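You operate a simulated robot arm through the tools that you are given. There is no shell and no other tool. Be economical: measure what you need, move in short steps, check, and stop when the job is done.

You are at the controls of a simulated robot arm. One attempt, no reset.

TASK
Put the red dropper and the orange roller from the end bench top in the carry tray.

The check looks at the end state, three seconds after you hand in, the way a careful person would. Anything else that was tipped, shoved, dropped, spilled or broken makes it a failure.

THE ROBOT
A 6-joint arm with a two-finger parallel gripper, fixed in place. Base frame: the origin is at the foot of the arm, x ahead of it, y to its left, z up; the work surface is at about z = 0. Readings come in mm, degrees, newtons and seconds.
With the tool pointing down near the work surface it reaches from about 140 to 580 mm from the base axis. Its first joint turns from -66.0 to 66.0 degrees. Payload 2.1 kg.
The tool frame sits at the grasp point between the pads (the TCP): z along the fingers, y along the line on which they close. The tips reach 30 mm beyond it. The gripper opens to 94 mm. The fingers are 28 mm wide and 10 mm thick; the gripper's body (50 by 96 mm) begins 55 mm behind the TCP.
Orientation is told as [roll, pitch, yaw] about the base's x, y, z axes, in that order, counted from this pose: with the fingers straight down and closing along the base's y, the tool's x points along the base's -x, its y along +y and its z along -z.

THE INTERFACE
- The arm moves only by the tool apply_moves. Its argument "series" is a list of rows, each a list of 7 numbers: the shift along the tool's x, y, z in units of 25 mm (1.0 is 25 mm), then the turn, a rotation vector about the tool's x, y, z in units of 8 degrees (1.0 is 8 degrees), then the opening, from 0 (shut) to 1 (fully open). In form: [[x, y, z, rx, ry, rz, gripper], ...]. A call has 1 to 10 rows; each row shifts and turns the commanded pose from where the row before left it, along the tool's axes as they then stand. A call with a number of a shift or a turn outside -1 to 1 is refused whole. Each row takes 0.2 s and may step no farther than 50 mm and 8.6 degrees from the row before; otherwise, or with a gripper value out of range, the whole call is refused. A pose out of reach is approached as far as the arm can. The call stops where the force on the tool passes 40 N (or 10 N more than at its start, if that is more) or the arm is blocked; 0.2 s more then pass. Each finger travels about 72 mm/s and halts on what it meets, pressing with about 38 N; the grip force reading is that of the motor and also rises with nothing between the fingers. The clock runs only during rows and for 0.2 s after the last one: add rows that do not move to give the fingers time. It gives the time, the measured TCP pose, the force on the tool (base axes), the opening and the grip force at its end, in the units of the frame above (readings bear some noise).
- Cameras (640 x 400 px; columns grow to the right, rows downward): "scene" is fixed at [59.4, -380.8, 481.2]; the picture's right is [0.71, -0.71, 0.00], its down [-0.44, -0.44, -0.78] and it looks along [0.56, 0.55, -0.62] (base axes); focal length 274 px, centre (320, 200). "wrist" rides on the gripper at [-37, 0, -58] in the tool frame; the picture's right is [0.00, -1.00, 0.00], its down [0.97, 0.00, -0.24] and it looks along [0.24, 0.00, 0.97] (tool axes); focal length 218 px, centre (320, 200).
- capture(camera): a new picture of that camera. The clock stands still meanwhile.
- point_at(camera, pixels): for up to 12 pixels [column, row] of the newest picture of that camera ("zoom" is the newest enlarged one), the place [x, y, z] in the base frame of the surface seen there, good to about 2 mm. The clock stands still meanwhile.
- inspect(camera, box): a new picture of the part [left, top, right, bottom] of that camera's present view, enlarged. The clock stands still meanwhile.
- hand_in(): hands the job in; it is judged then, once.

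Go step by step. Measure first, check grasps and placings, and put right what went wrong. The budget is 60 turns and 26 pictures, counting those below and the enlarged ones. Unless the task says otherwise, let go and move clear before handing in, and close with one line.

The tools are called after "Emit:" by a JSON object that holds its "fn" and its "kwargs". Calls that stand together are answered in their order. apply_moves: Moves the arm, as the interface text tells. Its arguments: {"type":"object","properties":{"series":{"type":"array"}},"required":["series"]} The other tools are called the same way: capture (camera) takes a picture; point_at (camera, pixels) gives the place of the surface under pixels of a picture; inspect (camera, box) takes an enlarged picture of a part of a camera's view; hand_in () hands the job in.

At the start:

```text
time: 0.0
tool_pos: [290.7, 169.3, 274.0]
tool_rot: [-0.1, 0.0, 0.0]
ft_force: [0.5, 0.1, -0.2]
opening: 94.1
grasp_force: 0.1
```

scene: 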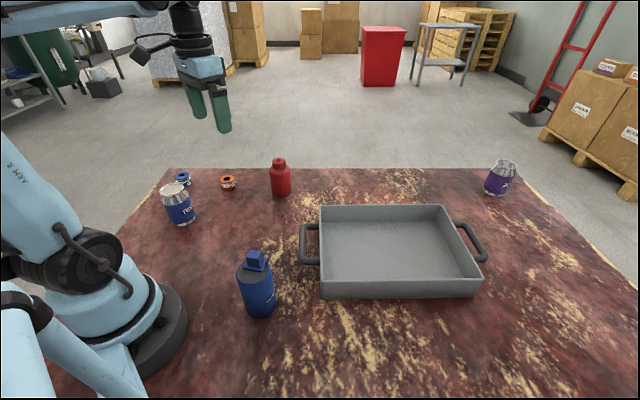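
wrist: 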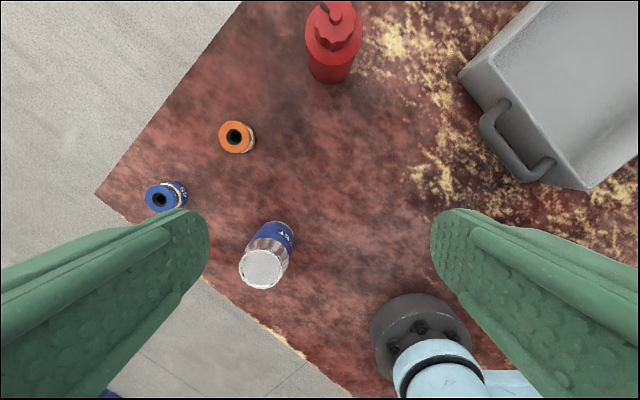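

The scene shows a red bottle at about (280,178), an orange ring-like roller at (228,183), and the tray at about (390,250). I'll measure these before moving.

Emit:
{"fn": "point_at", "kwargs": {"camera": "scene", "pixels": [[280, 162], [281, 180], [281, 195], [228, 179], [229, 188], [320, 208], [445, 207], [480, 282], [321, 284], [390, 250], [176, 188], [183, 178]]}}

Emit:
{"fn": "point_at", "kwargs": {"camera": "wrist", "pixels": [[332, 30], [330, 80], [233, 135], [222, 130], [253, 140], [236, 152], [167, 197], [262, 268], [330, 10], [355, 40], [308, 40], [234, 121]]}}

Emit:
{"fn": "inspect", "kwargs": {"camera": "scene", "box": [150, 140, 310, 240]}}

```text
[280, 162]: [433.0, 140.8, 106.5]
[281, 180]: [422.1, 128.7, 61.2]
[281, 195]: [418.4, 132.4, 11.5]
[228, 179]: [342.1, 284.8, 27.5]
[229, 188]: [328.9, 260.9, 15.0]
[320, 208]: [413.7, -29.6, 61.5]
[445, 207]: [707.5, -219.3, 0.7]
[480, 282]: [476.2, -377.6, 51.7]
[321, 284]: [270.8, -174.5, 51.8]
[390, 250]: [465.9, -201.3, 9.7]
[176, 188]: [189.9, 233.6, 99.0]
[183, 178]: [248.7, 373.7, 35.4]
```

```text
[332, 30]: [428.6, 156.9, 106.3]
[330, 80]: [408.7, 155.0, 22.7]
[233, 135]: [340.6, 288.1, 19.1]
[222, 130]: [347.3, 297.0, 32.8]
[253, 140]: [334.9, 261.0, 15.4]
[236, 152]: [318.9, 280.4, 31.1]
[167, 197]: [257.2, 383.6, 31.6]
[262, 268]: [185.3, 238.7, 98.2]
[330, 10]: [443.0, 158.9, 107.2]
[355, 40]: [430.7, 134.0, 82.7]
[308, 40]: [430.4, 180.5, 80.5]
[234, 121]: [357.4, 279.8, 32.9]
```

```text
4.00 times, centred on (230, 190) of scene
```

zoom: 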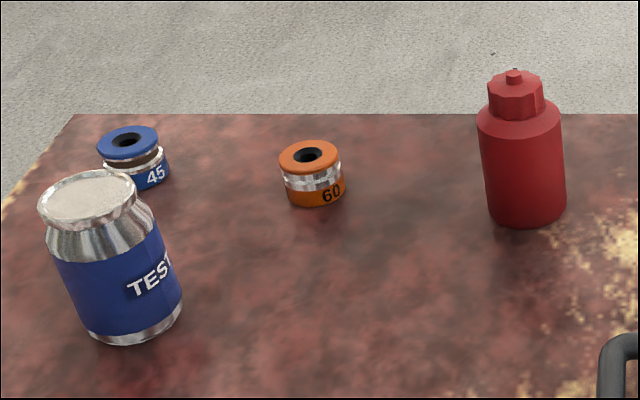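

The roller sits near (338,279) with its top at z≈33. The bottle axis is near (433,157) with its top at about 110. The tray is turned 45° and centred near (445,-203), with walls about 60 high. I'll move above the roller and look again.

Emit:
{"fn": "apply_moves", "kwargs": {"series": [[-0.378, 0.878, 0.8, 0, 0, 0, 1], [-0.378, 0.878, 0.8, 0, 0, 0, 1], [-0.378, 0.878, 0.8, 0, 0, 0, 1], [-0.378, 0.878, 0.8, 0, 0, 0, 1], [-0.378, 0.878, 0.8, 0, 0, 0, 1], [0, 0, 0.9, 0, 0, 0, 1], [0, 0, 0, 0, 0, 0, 1]]}}

Emit:
{"fn": "capture", "kwargs": {"camera": "wrist"}}

```text
time: 1.6
tool_pos: [338.3, 280.2, 152.5]
tool_rot: [0.1, 0.0, 0.0]
ft_force: [0.1, 0.3, 0.3]
opening: 94.1
grasp_force: 0.0
```

```text
22 pictures are left
```

wrist: 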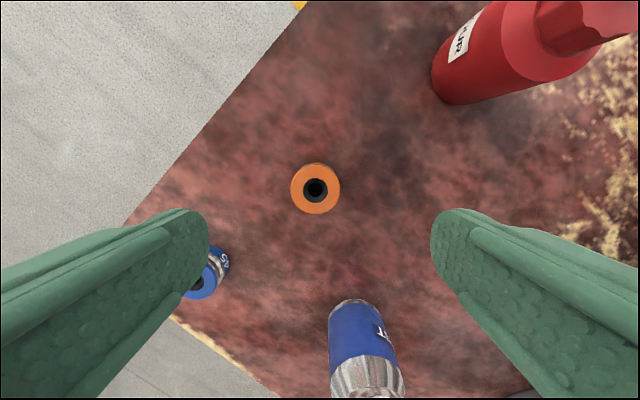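

The roller appears at (315,188), nearly centred. I'll measure its rim.

Emit:
{"fn": "point_at", "kwargs": {"camera": "wrist", "pixels": [[293, 188], [337, 188], [315, 167], [315, 211], [300, 188], [331, 188], [315, 173], [315, 207], [360, 300], [200, 280]]}}

```text
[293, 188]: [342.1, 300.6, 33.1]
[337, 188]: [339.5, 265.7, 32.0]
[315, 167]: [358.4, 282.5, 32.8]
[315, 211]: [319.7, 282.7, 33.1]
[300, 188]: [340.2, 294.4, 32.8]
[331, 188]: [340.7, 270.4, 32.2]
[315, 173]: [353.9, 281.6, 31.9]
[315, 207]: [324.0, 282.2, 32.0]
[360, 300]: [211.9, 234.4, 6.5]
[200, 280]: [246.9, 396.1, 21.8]
```

The roller centre is (339.5, 283) and its diameter is about 40. I'll descend to z≈36.

Emit:
{"fn": "apply_moves", "kwargs": {"series": [[-0.05, 0.11, 1, 0, 0, 0, 0.9], [0, 0, 1, 0, 0, 0, 0.9], [0, 0, 1, 0, 0, 0, 0.9], [0, 0, 1, 0, 0, 0, 0.9], [0, 0, 0.64, 0, 0, 0, 0.9], [0, 0, 0, 0, 0, 0, 0.9]]}}

Emit:
{"fn": "apply_moves", "kwargs": {"series": [[0, 0, 0, 0, 0, 0, 0.6], [0, 0, 0, 0, 0, 0, 0.3], [0, 0, 0, 0, 0, 0, 0.3], [0, 0, 0, 0, 0, 0, 0.3], [0, 0, 0, 0, 0, 0, 0.3]]}}

```text
time: 3.0
tool_pos: [338.5, 281.2, 35.3]
tool_rot: [0.0, 0.0, 0.1]
ft_force: [0.3, 0.6, -0.7]
opening: 84.7
grasp_force: 0.1
```

```text
time: 4.2
tool_pos: [338.7, 280.3, 36.1]
tool_rot: [0.0, 0.1, 0.0]
ft_force: [-0.1, -1.1, 0.4]
opening: 41.4
grasp_force: 37.5
```

The fingers halted at 41.4 mm with 37.5 N, so the roller is gripped. I'll lift it and check.

Emit:
{"fn": "apply_moves", "kwargs": {"series": [[0, 0, -0.6, 0, 0, 0, 0.3], [0, 0, -1, 0, 0, 0, 0.3], [0, 0, -1, 0, 0, 0, 0.3], [0, 0, -1, 0, 0, 0, 0.3], [0, 0, -1, 0, 0, 0, 0.3], [0, 0, -1, 0, 0, 0, 0.3], [0, 0, -1, 0, 0, 0, 0.3], [0, 0, 0, 0, 0, 0, 0.3]]}}

Emit:
{"fn": "capture", "kwargs": {"camera": "scene"}}

Emit:
{"fn": "point_at", "kwargs": {"camera": "scene", "pixels": [[436, 207], [444, 210], [330, 208], [330, 215], [325, 270], [330, 290], [475, 275], [390, 230], [350, 260], [440, 260], [400, 207], [320, 206]]}}

```text
time: 6.0
tool_pos: [338.9, 282.2, 201.1]
tool_rot: [-0.1, 0.0, 0.0]
ft_force: [1.0, 0.0, -2.7]
opening: 41.3
grasp_force: 37.7
```

```text
21 pictures are left
```

scene: 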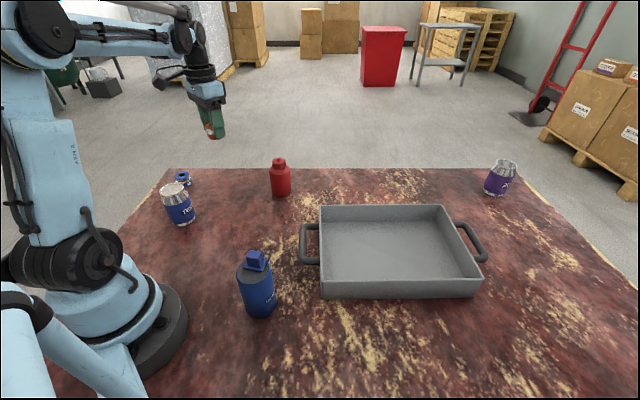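

```text
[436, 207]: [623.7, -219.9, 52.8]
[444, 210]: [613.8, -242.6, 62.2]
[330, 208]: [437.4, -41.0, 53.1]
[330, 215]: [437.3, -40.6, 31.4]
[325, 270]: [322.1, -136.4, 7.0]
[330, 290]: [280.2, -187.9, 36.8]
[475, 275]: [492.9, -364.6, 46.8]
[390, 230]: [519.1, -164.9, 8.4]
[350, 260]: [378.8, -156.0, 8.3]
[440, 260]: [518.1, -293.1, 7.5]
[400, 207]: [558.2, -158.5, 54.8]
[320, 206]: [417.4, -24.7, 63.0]
```

The roller is held and the tray floor is at z≈8. I'll carry the roller at z≈200 to (478,-238) over the tray.

Emit:
{"fn": "apply_moves", "kwargs": {"series": [[-0.27, -1, 0, 0, 0, 0, 0.3], [-0.27, -1, 0, 0, 0, 0, 0.3], [-0.27, -1, 0, 0, 0, 0, 0.3], [-0.27, -1, 0, 0, 0, 0, 0.3], [-0.27, -1, 0, 0, 0, 0, 0.3], [-0.27, -1, 0, 0, 0, 0, 0.3], [-0.27, -1, 0, 0, 0, 0, 0.3], [-0.27, -1, 0, 0, 0, 0, 0.3], [-0.27, -1, 0, 0, 0, 0, 0.3], [-0.27, -1, 0, 0, 0, 0, 0.3]]}}

Emit:
{"fn": "apply_moves", "kwargs": {"series": [[-0.27, -1, 0, 0, 0, 0, 0.3], [-0.27, -1, 0, 0, 0, 0, 0.3], [-0.27, -1, 0, 0, 0, 0, 0.3], [-0.27, -1, 0, 0, 0, 0, 0.3], [-0.27, -1, 0, 0, 0, 0, 0.3], [-0.27, -1, 0, 0, 0, 0, 0.3], [-0.27, -1, 0, 0, 0, 0, 0.3], [-0.27, -1, 0, 0, 0, 0, 0.3], [-0.27, -1, 0, 0, 0, 0, 0.3], [-0.27, -1, 0, 0, 0, 0, 0.3]]}}

Emit:
{"fn": "apply_moves", "kwargs": {"series": [[-0.17, -0.8, 0, 0, 0, 0, 0.3], [0, 0, 0.8, 0, 0, 0, 0.3], [0, 0, 0.8, 0, 0, 0, 0.3], [0, 0, 0.8, 0, 0, 0, 0.3], [0, 0, 0, 0, 0, 0, 0.3]]}}

Emit:
{"fn": "capture", "kwargs": {"camera": "wrist"}}

```text
time: 8.2
tool_pos: [406.2, 32.4, 200.1]
tool_rot: [0.0, -0.1, 0.0]
ft_force: [-0.4, 0.7, -2.2]
opening: 41.4
grasp_force: 38.0
```

```text
time: 10.4
tool_pos: [475.8, -217.3, 201.4]
tool_rot: [0.0, 0.0, 0.0]
ft_force: [-0.3, 0.6, -1.5]
opening: 41.5
grasp_force: 38.4
```

```text
time: 11.6
tool_pos: [479.2, -238.1, 140.7]
tool_rot: [-0.1, 0.0, 0.0]
ft_force: [0.5, -0.2, -3.3]
opening: 41.6
grasp_force: 37.5
```

```text
20 pictures are left
```

wrist: 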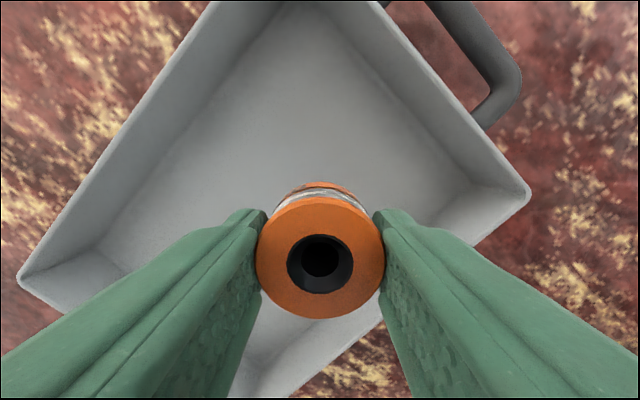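

The roller hangs over the tray floor, clear of the walls. I'll lower it until its bottom is at the floor (TCP z≈44).

Emit:
{"fn": "apply_moves", "kwargs": {"series": [[0, 0, 1, 0, 0, 0, 0.3], [0, 0, 1, 0, 0, 0, 0.3], [0, 0, 1, 0, 0, 0, 0.3], [0, 0, 0.5, 0, 0, 0, 0.3], [0, 0, 0.3, 0, 0, 0, 0.3], [0, 0, 0, 0, 0, 0, 0.3]]}}

```text
time: 13.0
tool_pos: [480.0, -239.3, 45.1]
tool_rot: [0.0, -0.1, -0.1]
ft_force: [-0.1, -0.4, -2.3]
opening: 41.5
grasp_force: 37.8
```

The TCP is at 45 with no contact force yet. I'll inch down about 1 mm, open the fingers and rise.

Emit:
{"fn": "apply_moves", "kwargs": {"series": [[0, 0, 0.05, 0, 0, 0, 0.3], [0, 0, 0, 0, 0, 0, 0.5], [0, 0, 0, 0, 0, 0, 0.7], [0, 0, 0, 0, 0, 0, 0.7]]}}

Emit:
{"fn": "apply_moves", "kwargs": {"series": [[0, 0, -0.6, 0, 0, 0, 0.7], [0, 0, -1, 0, 0, 0, 0.7], [0, 0, -1, 0, 0, 0, 0.7], [0, 0, -1, 0, 0, 0, 0.7], [0, 0, -1, 0, 0, 0, 0.7], [0, 0, -1, 0, 0, 0, 0.7], [0, 0, -1, 0, 0, 0, 0.7], [0, 0, 0, 0, 0, 0, 0.7]]}}

Emit:
{"fn": "capture", "kwargs": {"camera": "wrist"}}

```text
time: 14.0
tool_pos: [479.1, -237.5, 45.0]
tool_rot: [0.0, 0.0, 0.0]
ft_force: [0.6, -0.4, -0.1]
opening: 66.1
grasp_force: 0.0
```

```text
time: 15.8
tool_pos: [480.2, -237.9, 208.7]
tool_rot: [0.0, -0.1, 0.0]
ft_force: [0.3, 0.4, -0.2]
opening: 65.6
grasp_force: 0.1
```

```text
19 pictures are left
```

wrist: 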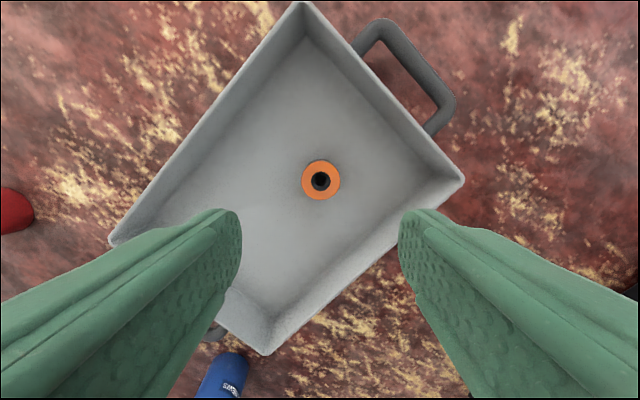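

The roller stands upright in the tray at (320,181). Next I'll go above the bottle and open fully.

Emit:
{"fn": "apply_moves", "kwargs": {"series": [[0.1175, 0.9875, 0, 0, 0, 0, 1], [0.1175, 0.9875, 0, 0, 0, 0, 1], [0.1175, 0.9875, 0, 0, 0, 0, 1], [0.1175, 0.9875, 0, 0, 0, 0, 1], [0.1175, 0.9875, 0, 0, 0, 0, 1], [0.1175, 0.9875, 0, 0, 0, 0, 1], [0.1175, 0.9875, 0, 0, 0, 0, 1], [0.1175, 0.9875, 0, 0, 0, 0, 1]]}}

Emit:
{"fn": "apply_moves", "kwargs": {"series": [[0.1175, 0.9875, 0, 0, 0, 0, 1], [0.1175, 0.9875, 0, 0, 0, 0, 1], [0.1175, 0.9875, 0, 0, 0, 0, 1], [0.1175, 0.9875, 0, 0, 0, 0, 1], [0.1175, 0.9875, 0, 0, 0, 0, 1], [0.1175, 0.9875, 0, 0, 0, 0, 1], [0.1175, 0.9875, 0, 0, 0, 0, 1], [0.1175, 0.9875, 0, 0, 0, 0, 1], [0, 0, 0, 0, 0, 0, 1]]}}

Emit:
{"fn": "capture", "kwargs": {"camera": "wrist"}}

```text
time: 17.6
tool_pos: [457.4, -38.8, 209.9]
tool_rot: [-0.1, 0.0, -0.1]
ft_force: [-0.3, 0.0, 0.3]
opening: 93.9
grasp_force: 0.1
```

```text
time: 19.6
tool_pos: [433.1, 155.9, 209.3]
tool_rot: [0.0, 0.0, 0.0]
ft_force: [-0.2, 0.0, -1.0]
opening: 94.1
grasp_force: 0.1
```

```text
18 pictures are left
```

wrist: 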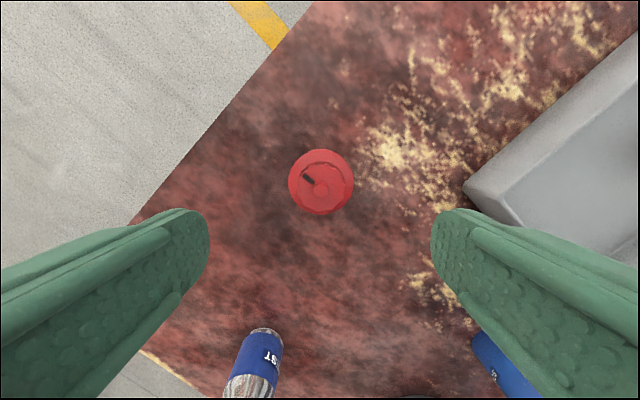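

The bottle is centred at (321,182), almost under the gripper. I'll measure its rim and cap top.

Emit:
{"fn": "point_at", "kwargs": {"camera": "wrist", "pixels": [[291, 182], [351, 182], [321, 152], [321, 212], [321, 185], [303, 185], [338, 185], [321, 168], [320, 207]]}}

Emit:
{"fn": "inspect", "kwargs": {"camera": "wrist", "box": [272, 150, 368, 210]}}

```text
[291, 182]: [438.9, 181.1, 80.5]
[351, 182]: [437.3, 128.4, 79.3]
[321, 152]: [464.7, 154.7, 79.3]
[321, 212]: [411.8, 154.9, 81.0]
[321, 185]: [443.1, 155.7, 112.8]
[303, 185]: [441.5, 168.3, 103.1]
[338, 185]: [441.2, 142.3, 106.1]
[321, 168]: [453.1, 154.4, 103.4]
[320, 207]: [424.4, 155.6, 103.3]
```

```text
6.67 times, centred on (320, 180) of wrist
```

zoom: 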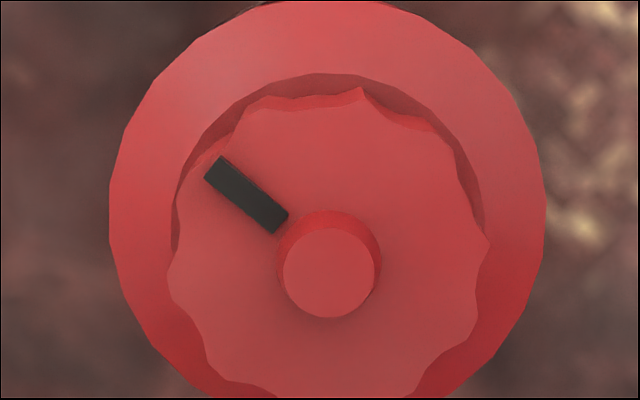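

The bottle axis is (438.3,154.8), with a diameter of about 53 and its top at 113. I'll descend to TCP z≈65, which keeps the gripper body clear of the cap.

Emit:
{"fn": "apply_moves", "kwargs": {"series": [[-0.21, -0.03, 0, 0, 0, 0, 1], [0, 0, 1, 0, 0, 0, 1], [0, 0, 1, 0, 0, 0, 1], [0, 0, 1, 0, 0, 0, 1], [0, 0, 1, 0, 0, 0, 1], [0, 0, 1, 0, 0, 0, 1], [0, 0, 0.75, 0, 0, 0, 1], [0, 0, 0, 0, 0, 0, 1]]}}

Emit:
{"fn": "apply_moves", "kwargs": {"series": [[0, 0, 0, 0, 0, 0, 0.7], [0, 0, 0, 0, 0, 0, 0.4], [0, 0, 0, 0, 0, 0, 0.4], [0, 0, 0, 0, 0, 0, 0.4]]}}

```text
time: 21.4
tool_pos: [438.6, 155.1, 65.6]
tool_rot: [0.0, -0.1, 0.0]
ft_force: [0.6, 0.2, 0.2]
opening: 93.8
grasp_force: 0.0
```

```text
time: 22.4
tool_pos: [438.8, 155.9, 67.1]
tool_rot: [-0.1, 0.0, -0.1]
ft_force: [-0.4, -0.5, 0.3]
opening: 57.9
grasp_force: 37.6
```

The bottle is gripped at 57.9 mm with 37.6 N. I'll lift it and look.

Emit:
{"fn": "apply_moves", "kwargs": {"series": [[0, 0, -0.5, 0, 0, 0, 0.4], [0, 0, -0.8, 0, 0, 0, 0.4], [0, 0, -0.8, 0, 0, 0, 0.4], [0, 0, -0.8, 0, 0, 0, 0.4], [0, 0, -0.8, 0, 0, 0, 0.4], [0, 0, -0.8, 0, 0, 0, 0.4], [0, 0, -0.8, 0, 0, 0, 0.4], [0, 0, -0.5, 0, 0, 0, 0.4], [0, 0, 0, 0, 0, 0, 0.4]]}}

Emit:
{"fn": "inspect", "kwargs": {"camera": "scene", "box": [160, 50, 480, 250]}}

```text
time: 24.4
tool_pos: [437.7, 156.3, 212.1]
tool_rot: [0.0, -0.1, 0.0]
ft_force: [0.0, 0.6, -1.2]
opening: 57.9
grasp_force: 38.2
```

```text
2.00 times, centred on (320, 150) of scene
```

zoom: 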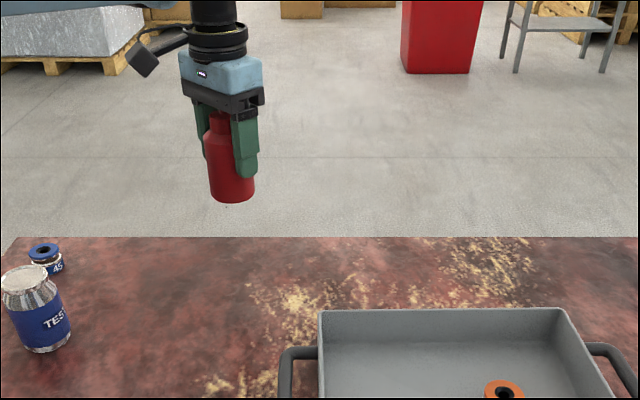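

The bottle hangs upright. I'll carry it to (408,-166) in the tray's near-left half.

Emit:
{"fn": "apply_moves", "kwargs": {"series": [[0.086, -0.92, 0, 0, 0, 0, 0.4], [0.086, -0.92, 0, 0, 0, 0, 0.4], [0.086, -0.92, 0, 0, 0, 0, 0.4], [0.086, -0.92, 0, 0, 0, 0, 0.4], [0.086, -0.92, 0, 0, 0, 0, 0.4], [0.086, -0.92, 0, 0, 0, 0, 0.4], [0.086, -0.92, 0, 0, 0, 0, 0.4]]}}

Emit:
{"fn": "apply_moves", "kwargs": {"series": [[0.086, -0.92, 0, 0, 0, 0, 0.4], [0.086, -0.92, 0, 0, 0, 0, 0.4], [0.086, -0.92, 0, 0, 0, 0, 0.4], [0.086, -0.92, 0, 0, 0, 0, 0.4], [0.086, -0.92, 0, 0, 0, 0, 0.4], [0.086, -0.92, 0, 0, 0, 0, 0.4], [0.086, -0.92, 0, 0, 0, 0, 0.4], [0, 0, 0, 0, 0, 0, 0.4]]}}

Emit:
{"fn": "capture", "kwargs": {"camera": "scene"}}

```text
time: 26.0
tool_pos: [423.5, -4.6, 210.7]
tool_rot: [0.1, 0.0, 0.1]
ft_force: [0.4, 0.0, -1.5]
opening: 57.5
grasp_force: 37.7
```

```text
time: 27.8
tool_pos: [408.2, -165.9, 211.6]
tool_rot: [-0.1, 0.0, 0.1]
ft_force: [-0.3, -0.3, -0.9]
opening: 57.7
grasp_force: 38.3
```

```text
15 pictures are left
```

scene: 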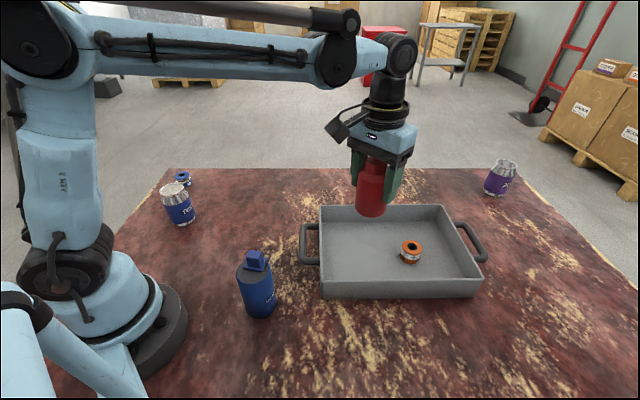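

The bottle is over the tray and clear of the roller. I'll lower to TCP z≈75.

Emit:
{"fn": "apply_moves", "kwargs": {"series": [[0, 0, 0.9, 0, 0, 0, 0.4], [0, 0, 0.9, 0, 0, 0, 0.4], [0, 0, 0.9, 0, 0, 0, 0.4], [0, 0, 0.9, 0, 0, 0, 0.4], [0, 0, 0.9, 0, 0, 0, 0.4], [0, 0, 0.6, 0, 0, 0, 0.4], [0, 0, 0.3, 0, 0, 0, 0.4], [0, 0, 0, 0, 0, 0, 0.4]]}}

```text
time: 29.6
tool_pos: [409.4, -165.6, 76.0]
tool_rot: [0.0, 0.0, 0.1]
ft_force: [-0.5, -0.1, -2.1]
opening: 57.4
grasp_force: 38.1
```

There is no contact yet, so I'll inch down while watching the force.

Emit:
{"fn": "apply_moves", "kwargs": {"series": [[0, 0, 0.04, 0, 0, 0, 0.4], [0, 0, 0, 0, 0, 0, 0.4]]}}

```text
time: 30.2
tool_pos: [409.3, -165.5, 74.1]
tool_rot: [0.0, 0.0, 0.1]
ft_force: [0.1, 0.5, -1.7]
opening: 57.6
grasp_force: 37.5
```

Emit:
{"fn": "apply_moves", "kwargs": {"series": [[0, 0, 0.04, 0, 0, 0, 0.4], [0, 0, 0, 0, 0, 0, 0.4]]}}

```text
time: 30.8
tool_pos: [409.5, -165.4, 74.4]
tool_rot: [0.0, 0.0, 0.0]
ft_force: [-0.5, -0.1, -1.5]
opening: 57.6
grasp_force: 38.3
```

The force still shows only the bottle's weight, so I'll go one more millimetre.

Emit:
{"fn": "apply_moves", "kwargs": {"series": [[0, 0, 0.05, 0, 0, 0, 0.4], [0, 0, 0, 0, 0, 0, 0.4]]}}

Emit:
{"fn": "inspect", "kwargs": {"camera": "scene", "box": [300, 170, 460, 270]}}

```text
time: 31.4
tool_pos: [408.7, -167.0, 71.1]
tool_rot: [0.0, 0.0, 0.0]
ft_force: [0.6, 0.6, -1.1]
opening: 57.7
grasp_force: 38.0
```

```text
4.00 times, centred on (380, 220) of scene
```

zoom: 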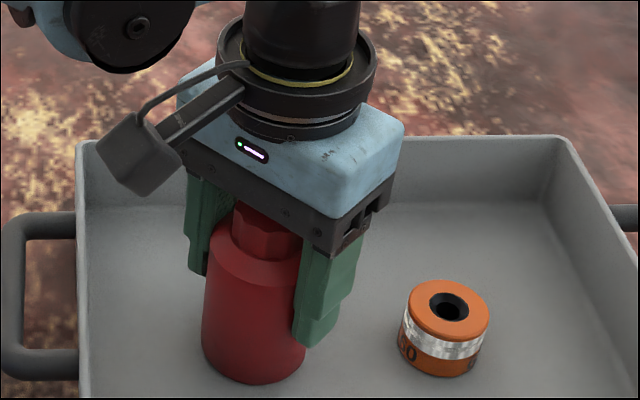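

The bottle is at or within a millimetre or so of the floor. I'll make one more small step to check for contact.

Emit:
{"fn": "apply_moves", "kwargs": {"series": [[0, 0, 0.04, 0, 0, 0, 0.4], [0, 0, 0, 0, 0, 0, 0.4]]}}

```text
time: 32.0
tool_pos: [408.8, -165.3, 71.1]
tool_rot: [0.0, 0.1, 0.0]
ft_force: [-0.5, 0.8, 11.1]
opening: 57.3
grasp_force: 38.3
```

The force jumped to +11 N, so the bottle is on the floor. I'll release it and rise straight up.

Emit:
{"fn": "apply_moves", "kwargs": {"series": [[0, 0, -0.02, 0, 0, 0, 0.4], [0, 0, 0, 0, 0, 0, 0.6], [0, 0, 0, 0, 0, 0, 0.8], [0, 0, 0, 0, 0, 0, 0.9], [0, 0, 0, 0, 0, 0, 0.9]]}}

Emit:
{"fn": "apply_moves", "kwargs": {"series": [[0, 0, -0.6, 0, 0, 0, 0.9], [0, 0, -1, 0, 0, 0, 0.9], [0, 0, -1, 0, 0, 0, 0.9], [0, 0, -1, 0, 0, 0, 0.9], [0, 0, -1, 0, 0, 0, 0.9], [0, 0, -1, 0, 0, 0, 0.9], [0, 0, -1, 0, 0, 0, 0.9], [0, 0, 0, 0, 0, 0, 0.9]]}}

Emit:
{"fn": "capture", "kwargs": {"camera": "scene"}}

Emit:
{"fn": "capture", "kwargs": {"camera": "wrist"}}

```text
time: 33.2
tool_pos: [409.0, -166.1, 72.3]
tool_rot: [0.0, 0.0, 0.0]
ft_force: [0.5, -0.6, -0.1]
opening: 84.7
grasp_force: 0.0
```

```text
time: 35.0
tool_pos: [409.0, -165.6, 236.4]
tool_rot: [0.0, 0.0, 0.0]
ft_force: [-0.1, 0.4, 0.9]
opening: 84.4
grasp_force: 0.1
```

```text
13 pictures are left
```

scene: 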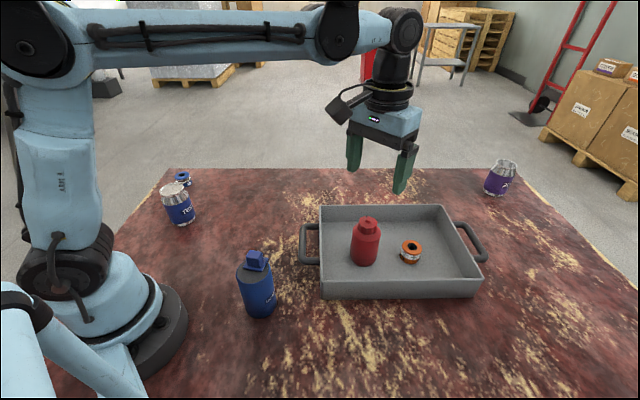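

```text
12 pictures are left
```

wrist: 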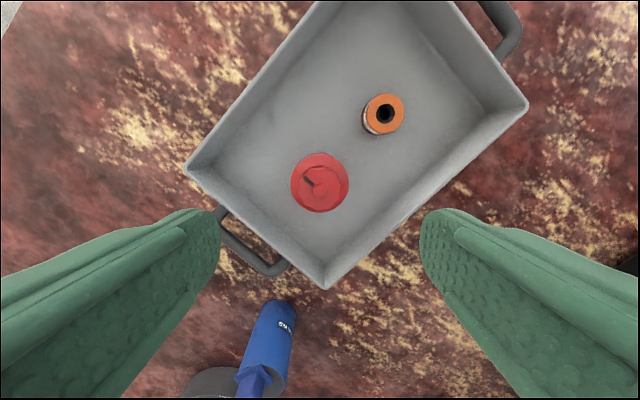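

The bottle (365,242) and the roller (411,251) both stand upright in the tray. Everything else is where it was and the gripper is clear, so I'm handing in.

Emit:
{"fn": "hand_in", "kwargs": {}}

```text
The job is handed in.
```

The red dropper and the orange roller are both standing upright in the carry tray, and nothing else was moved.
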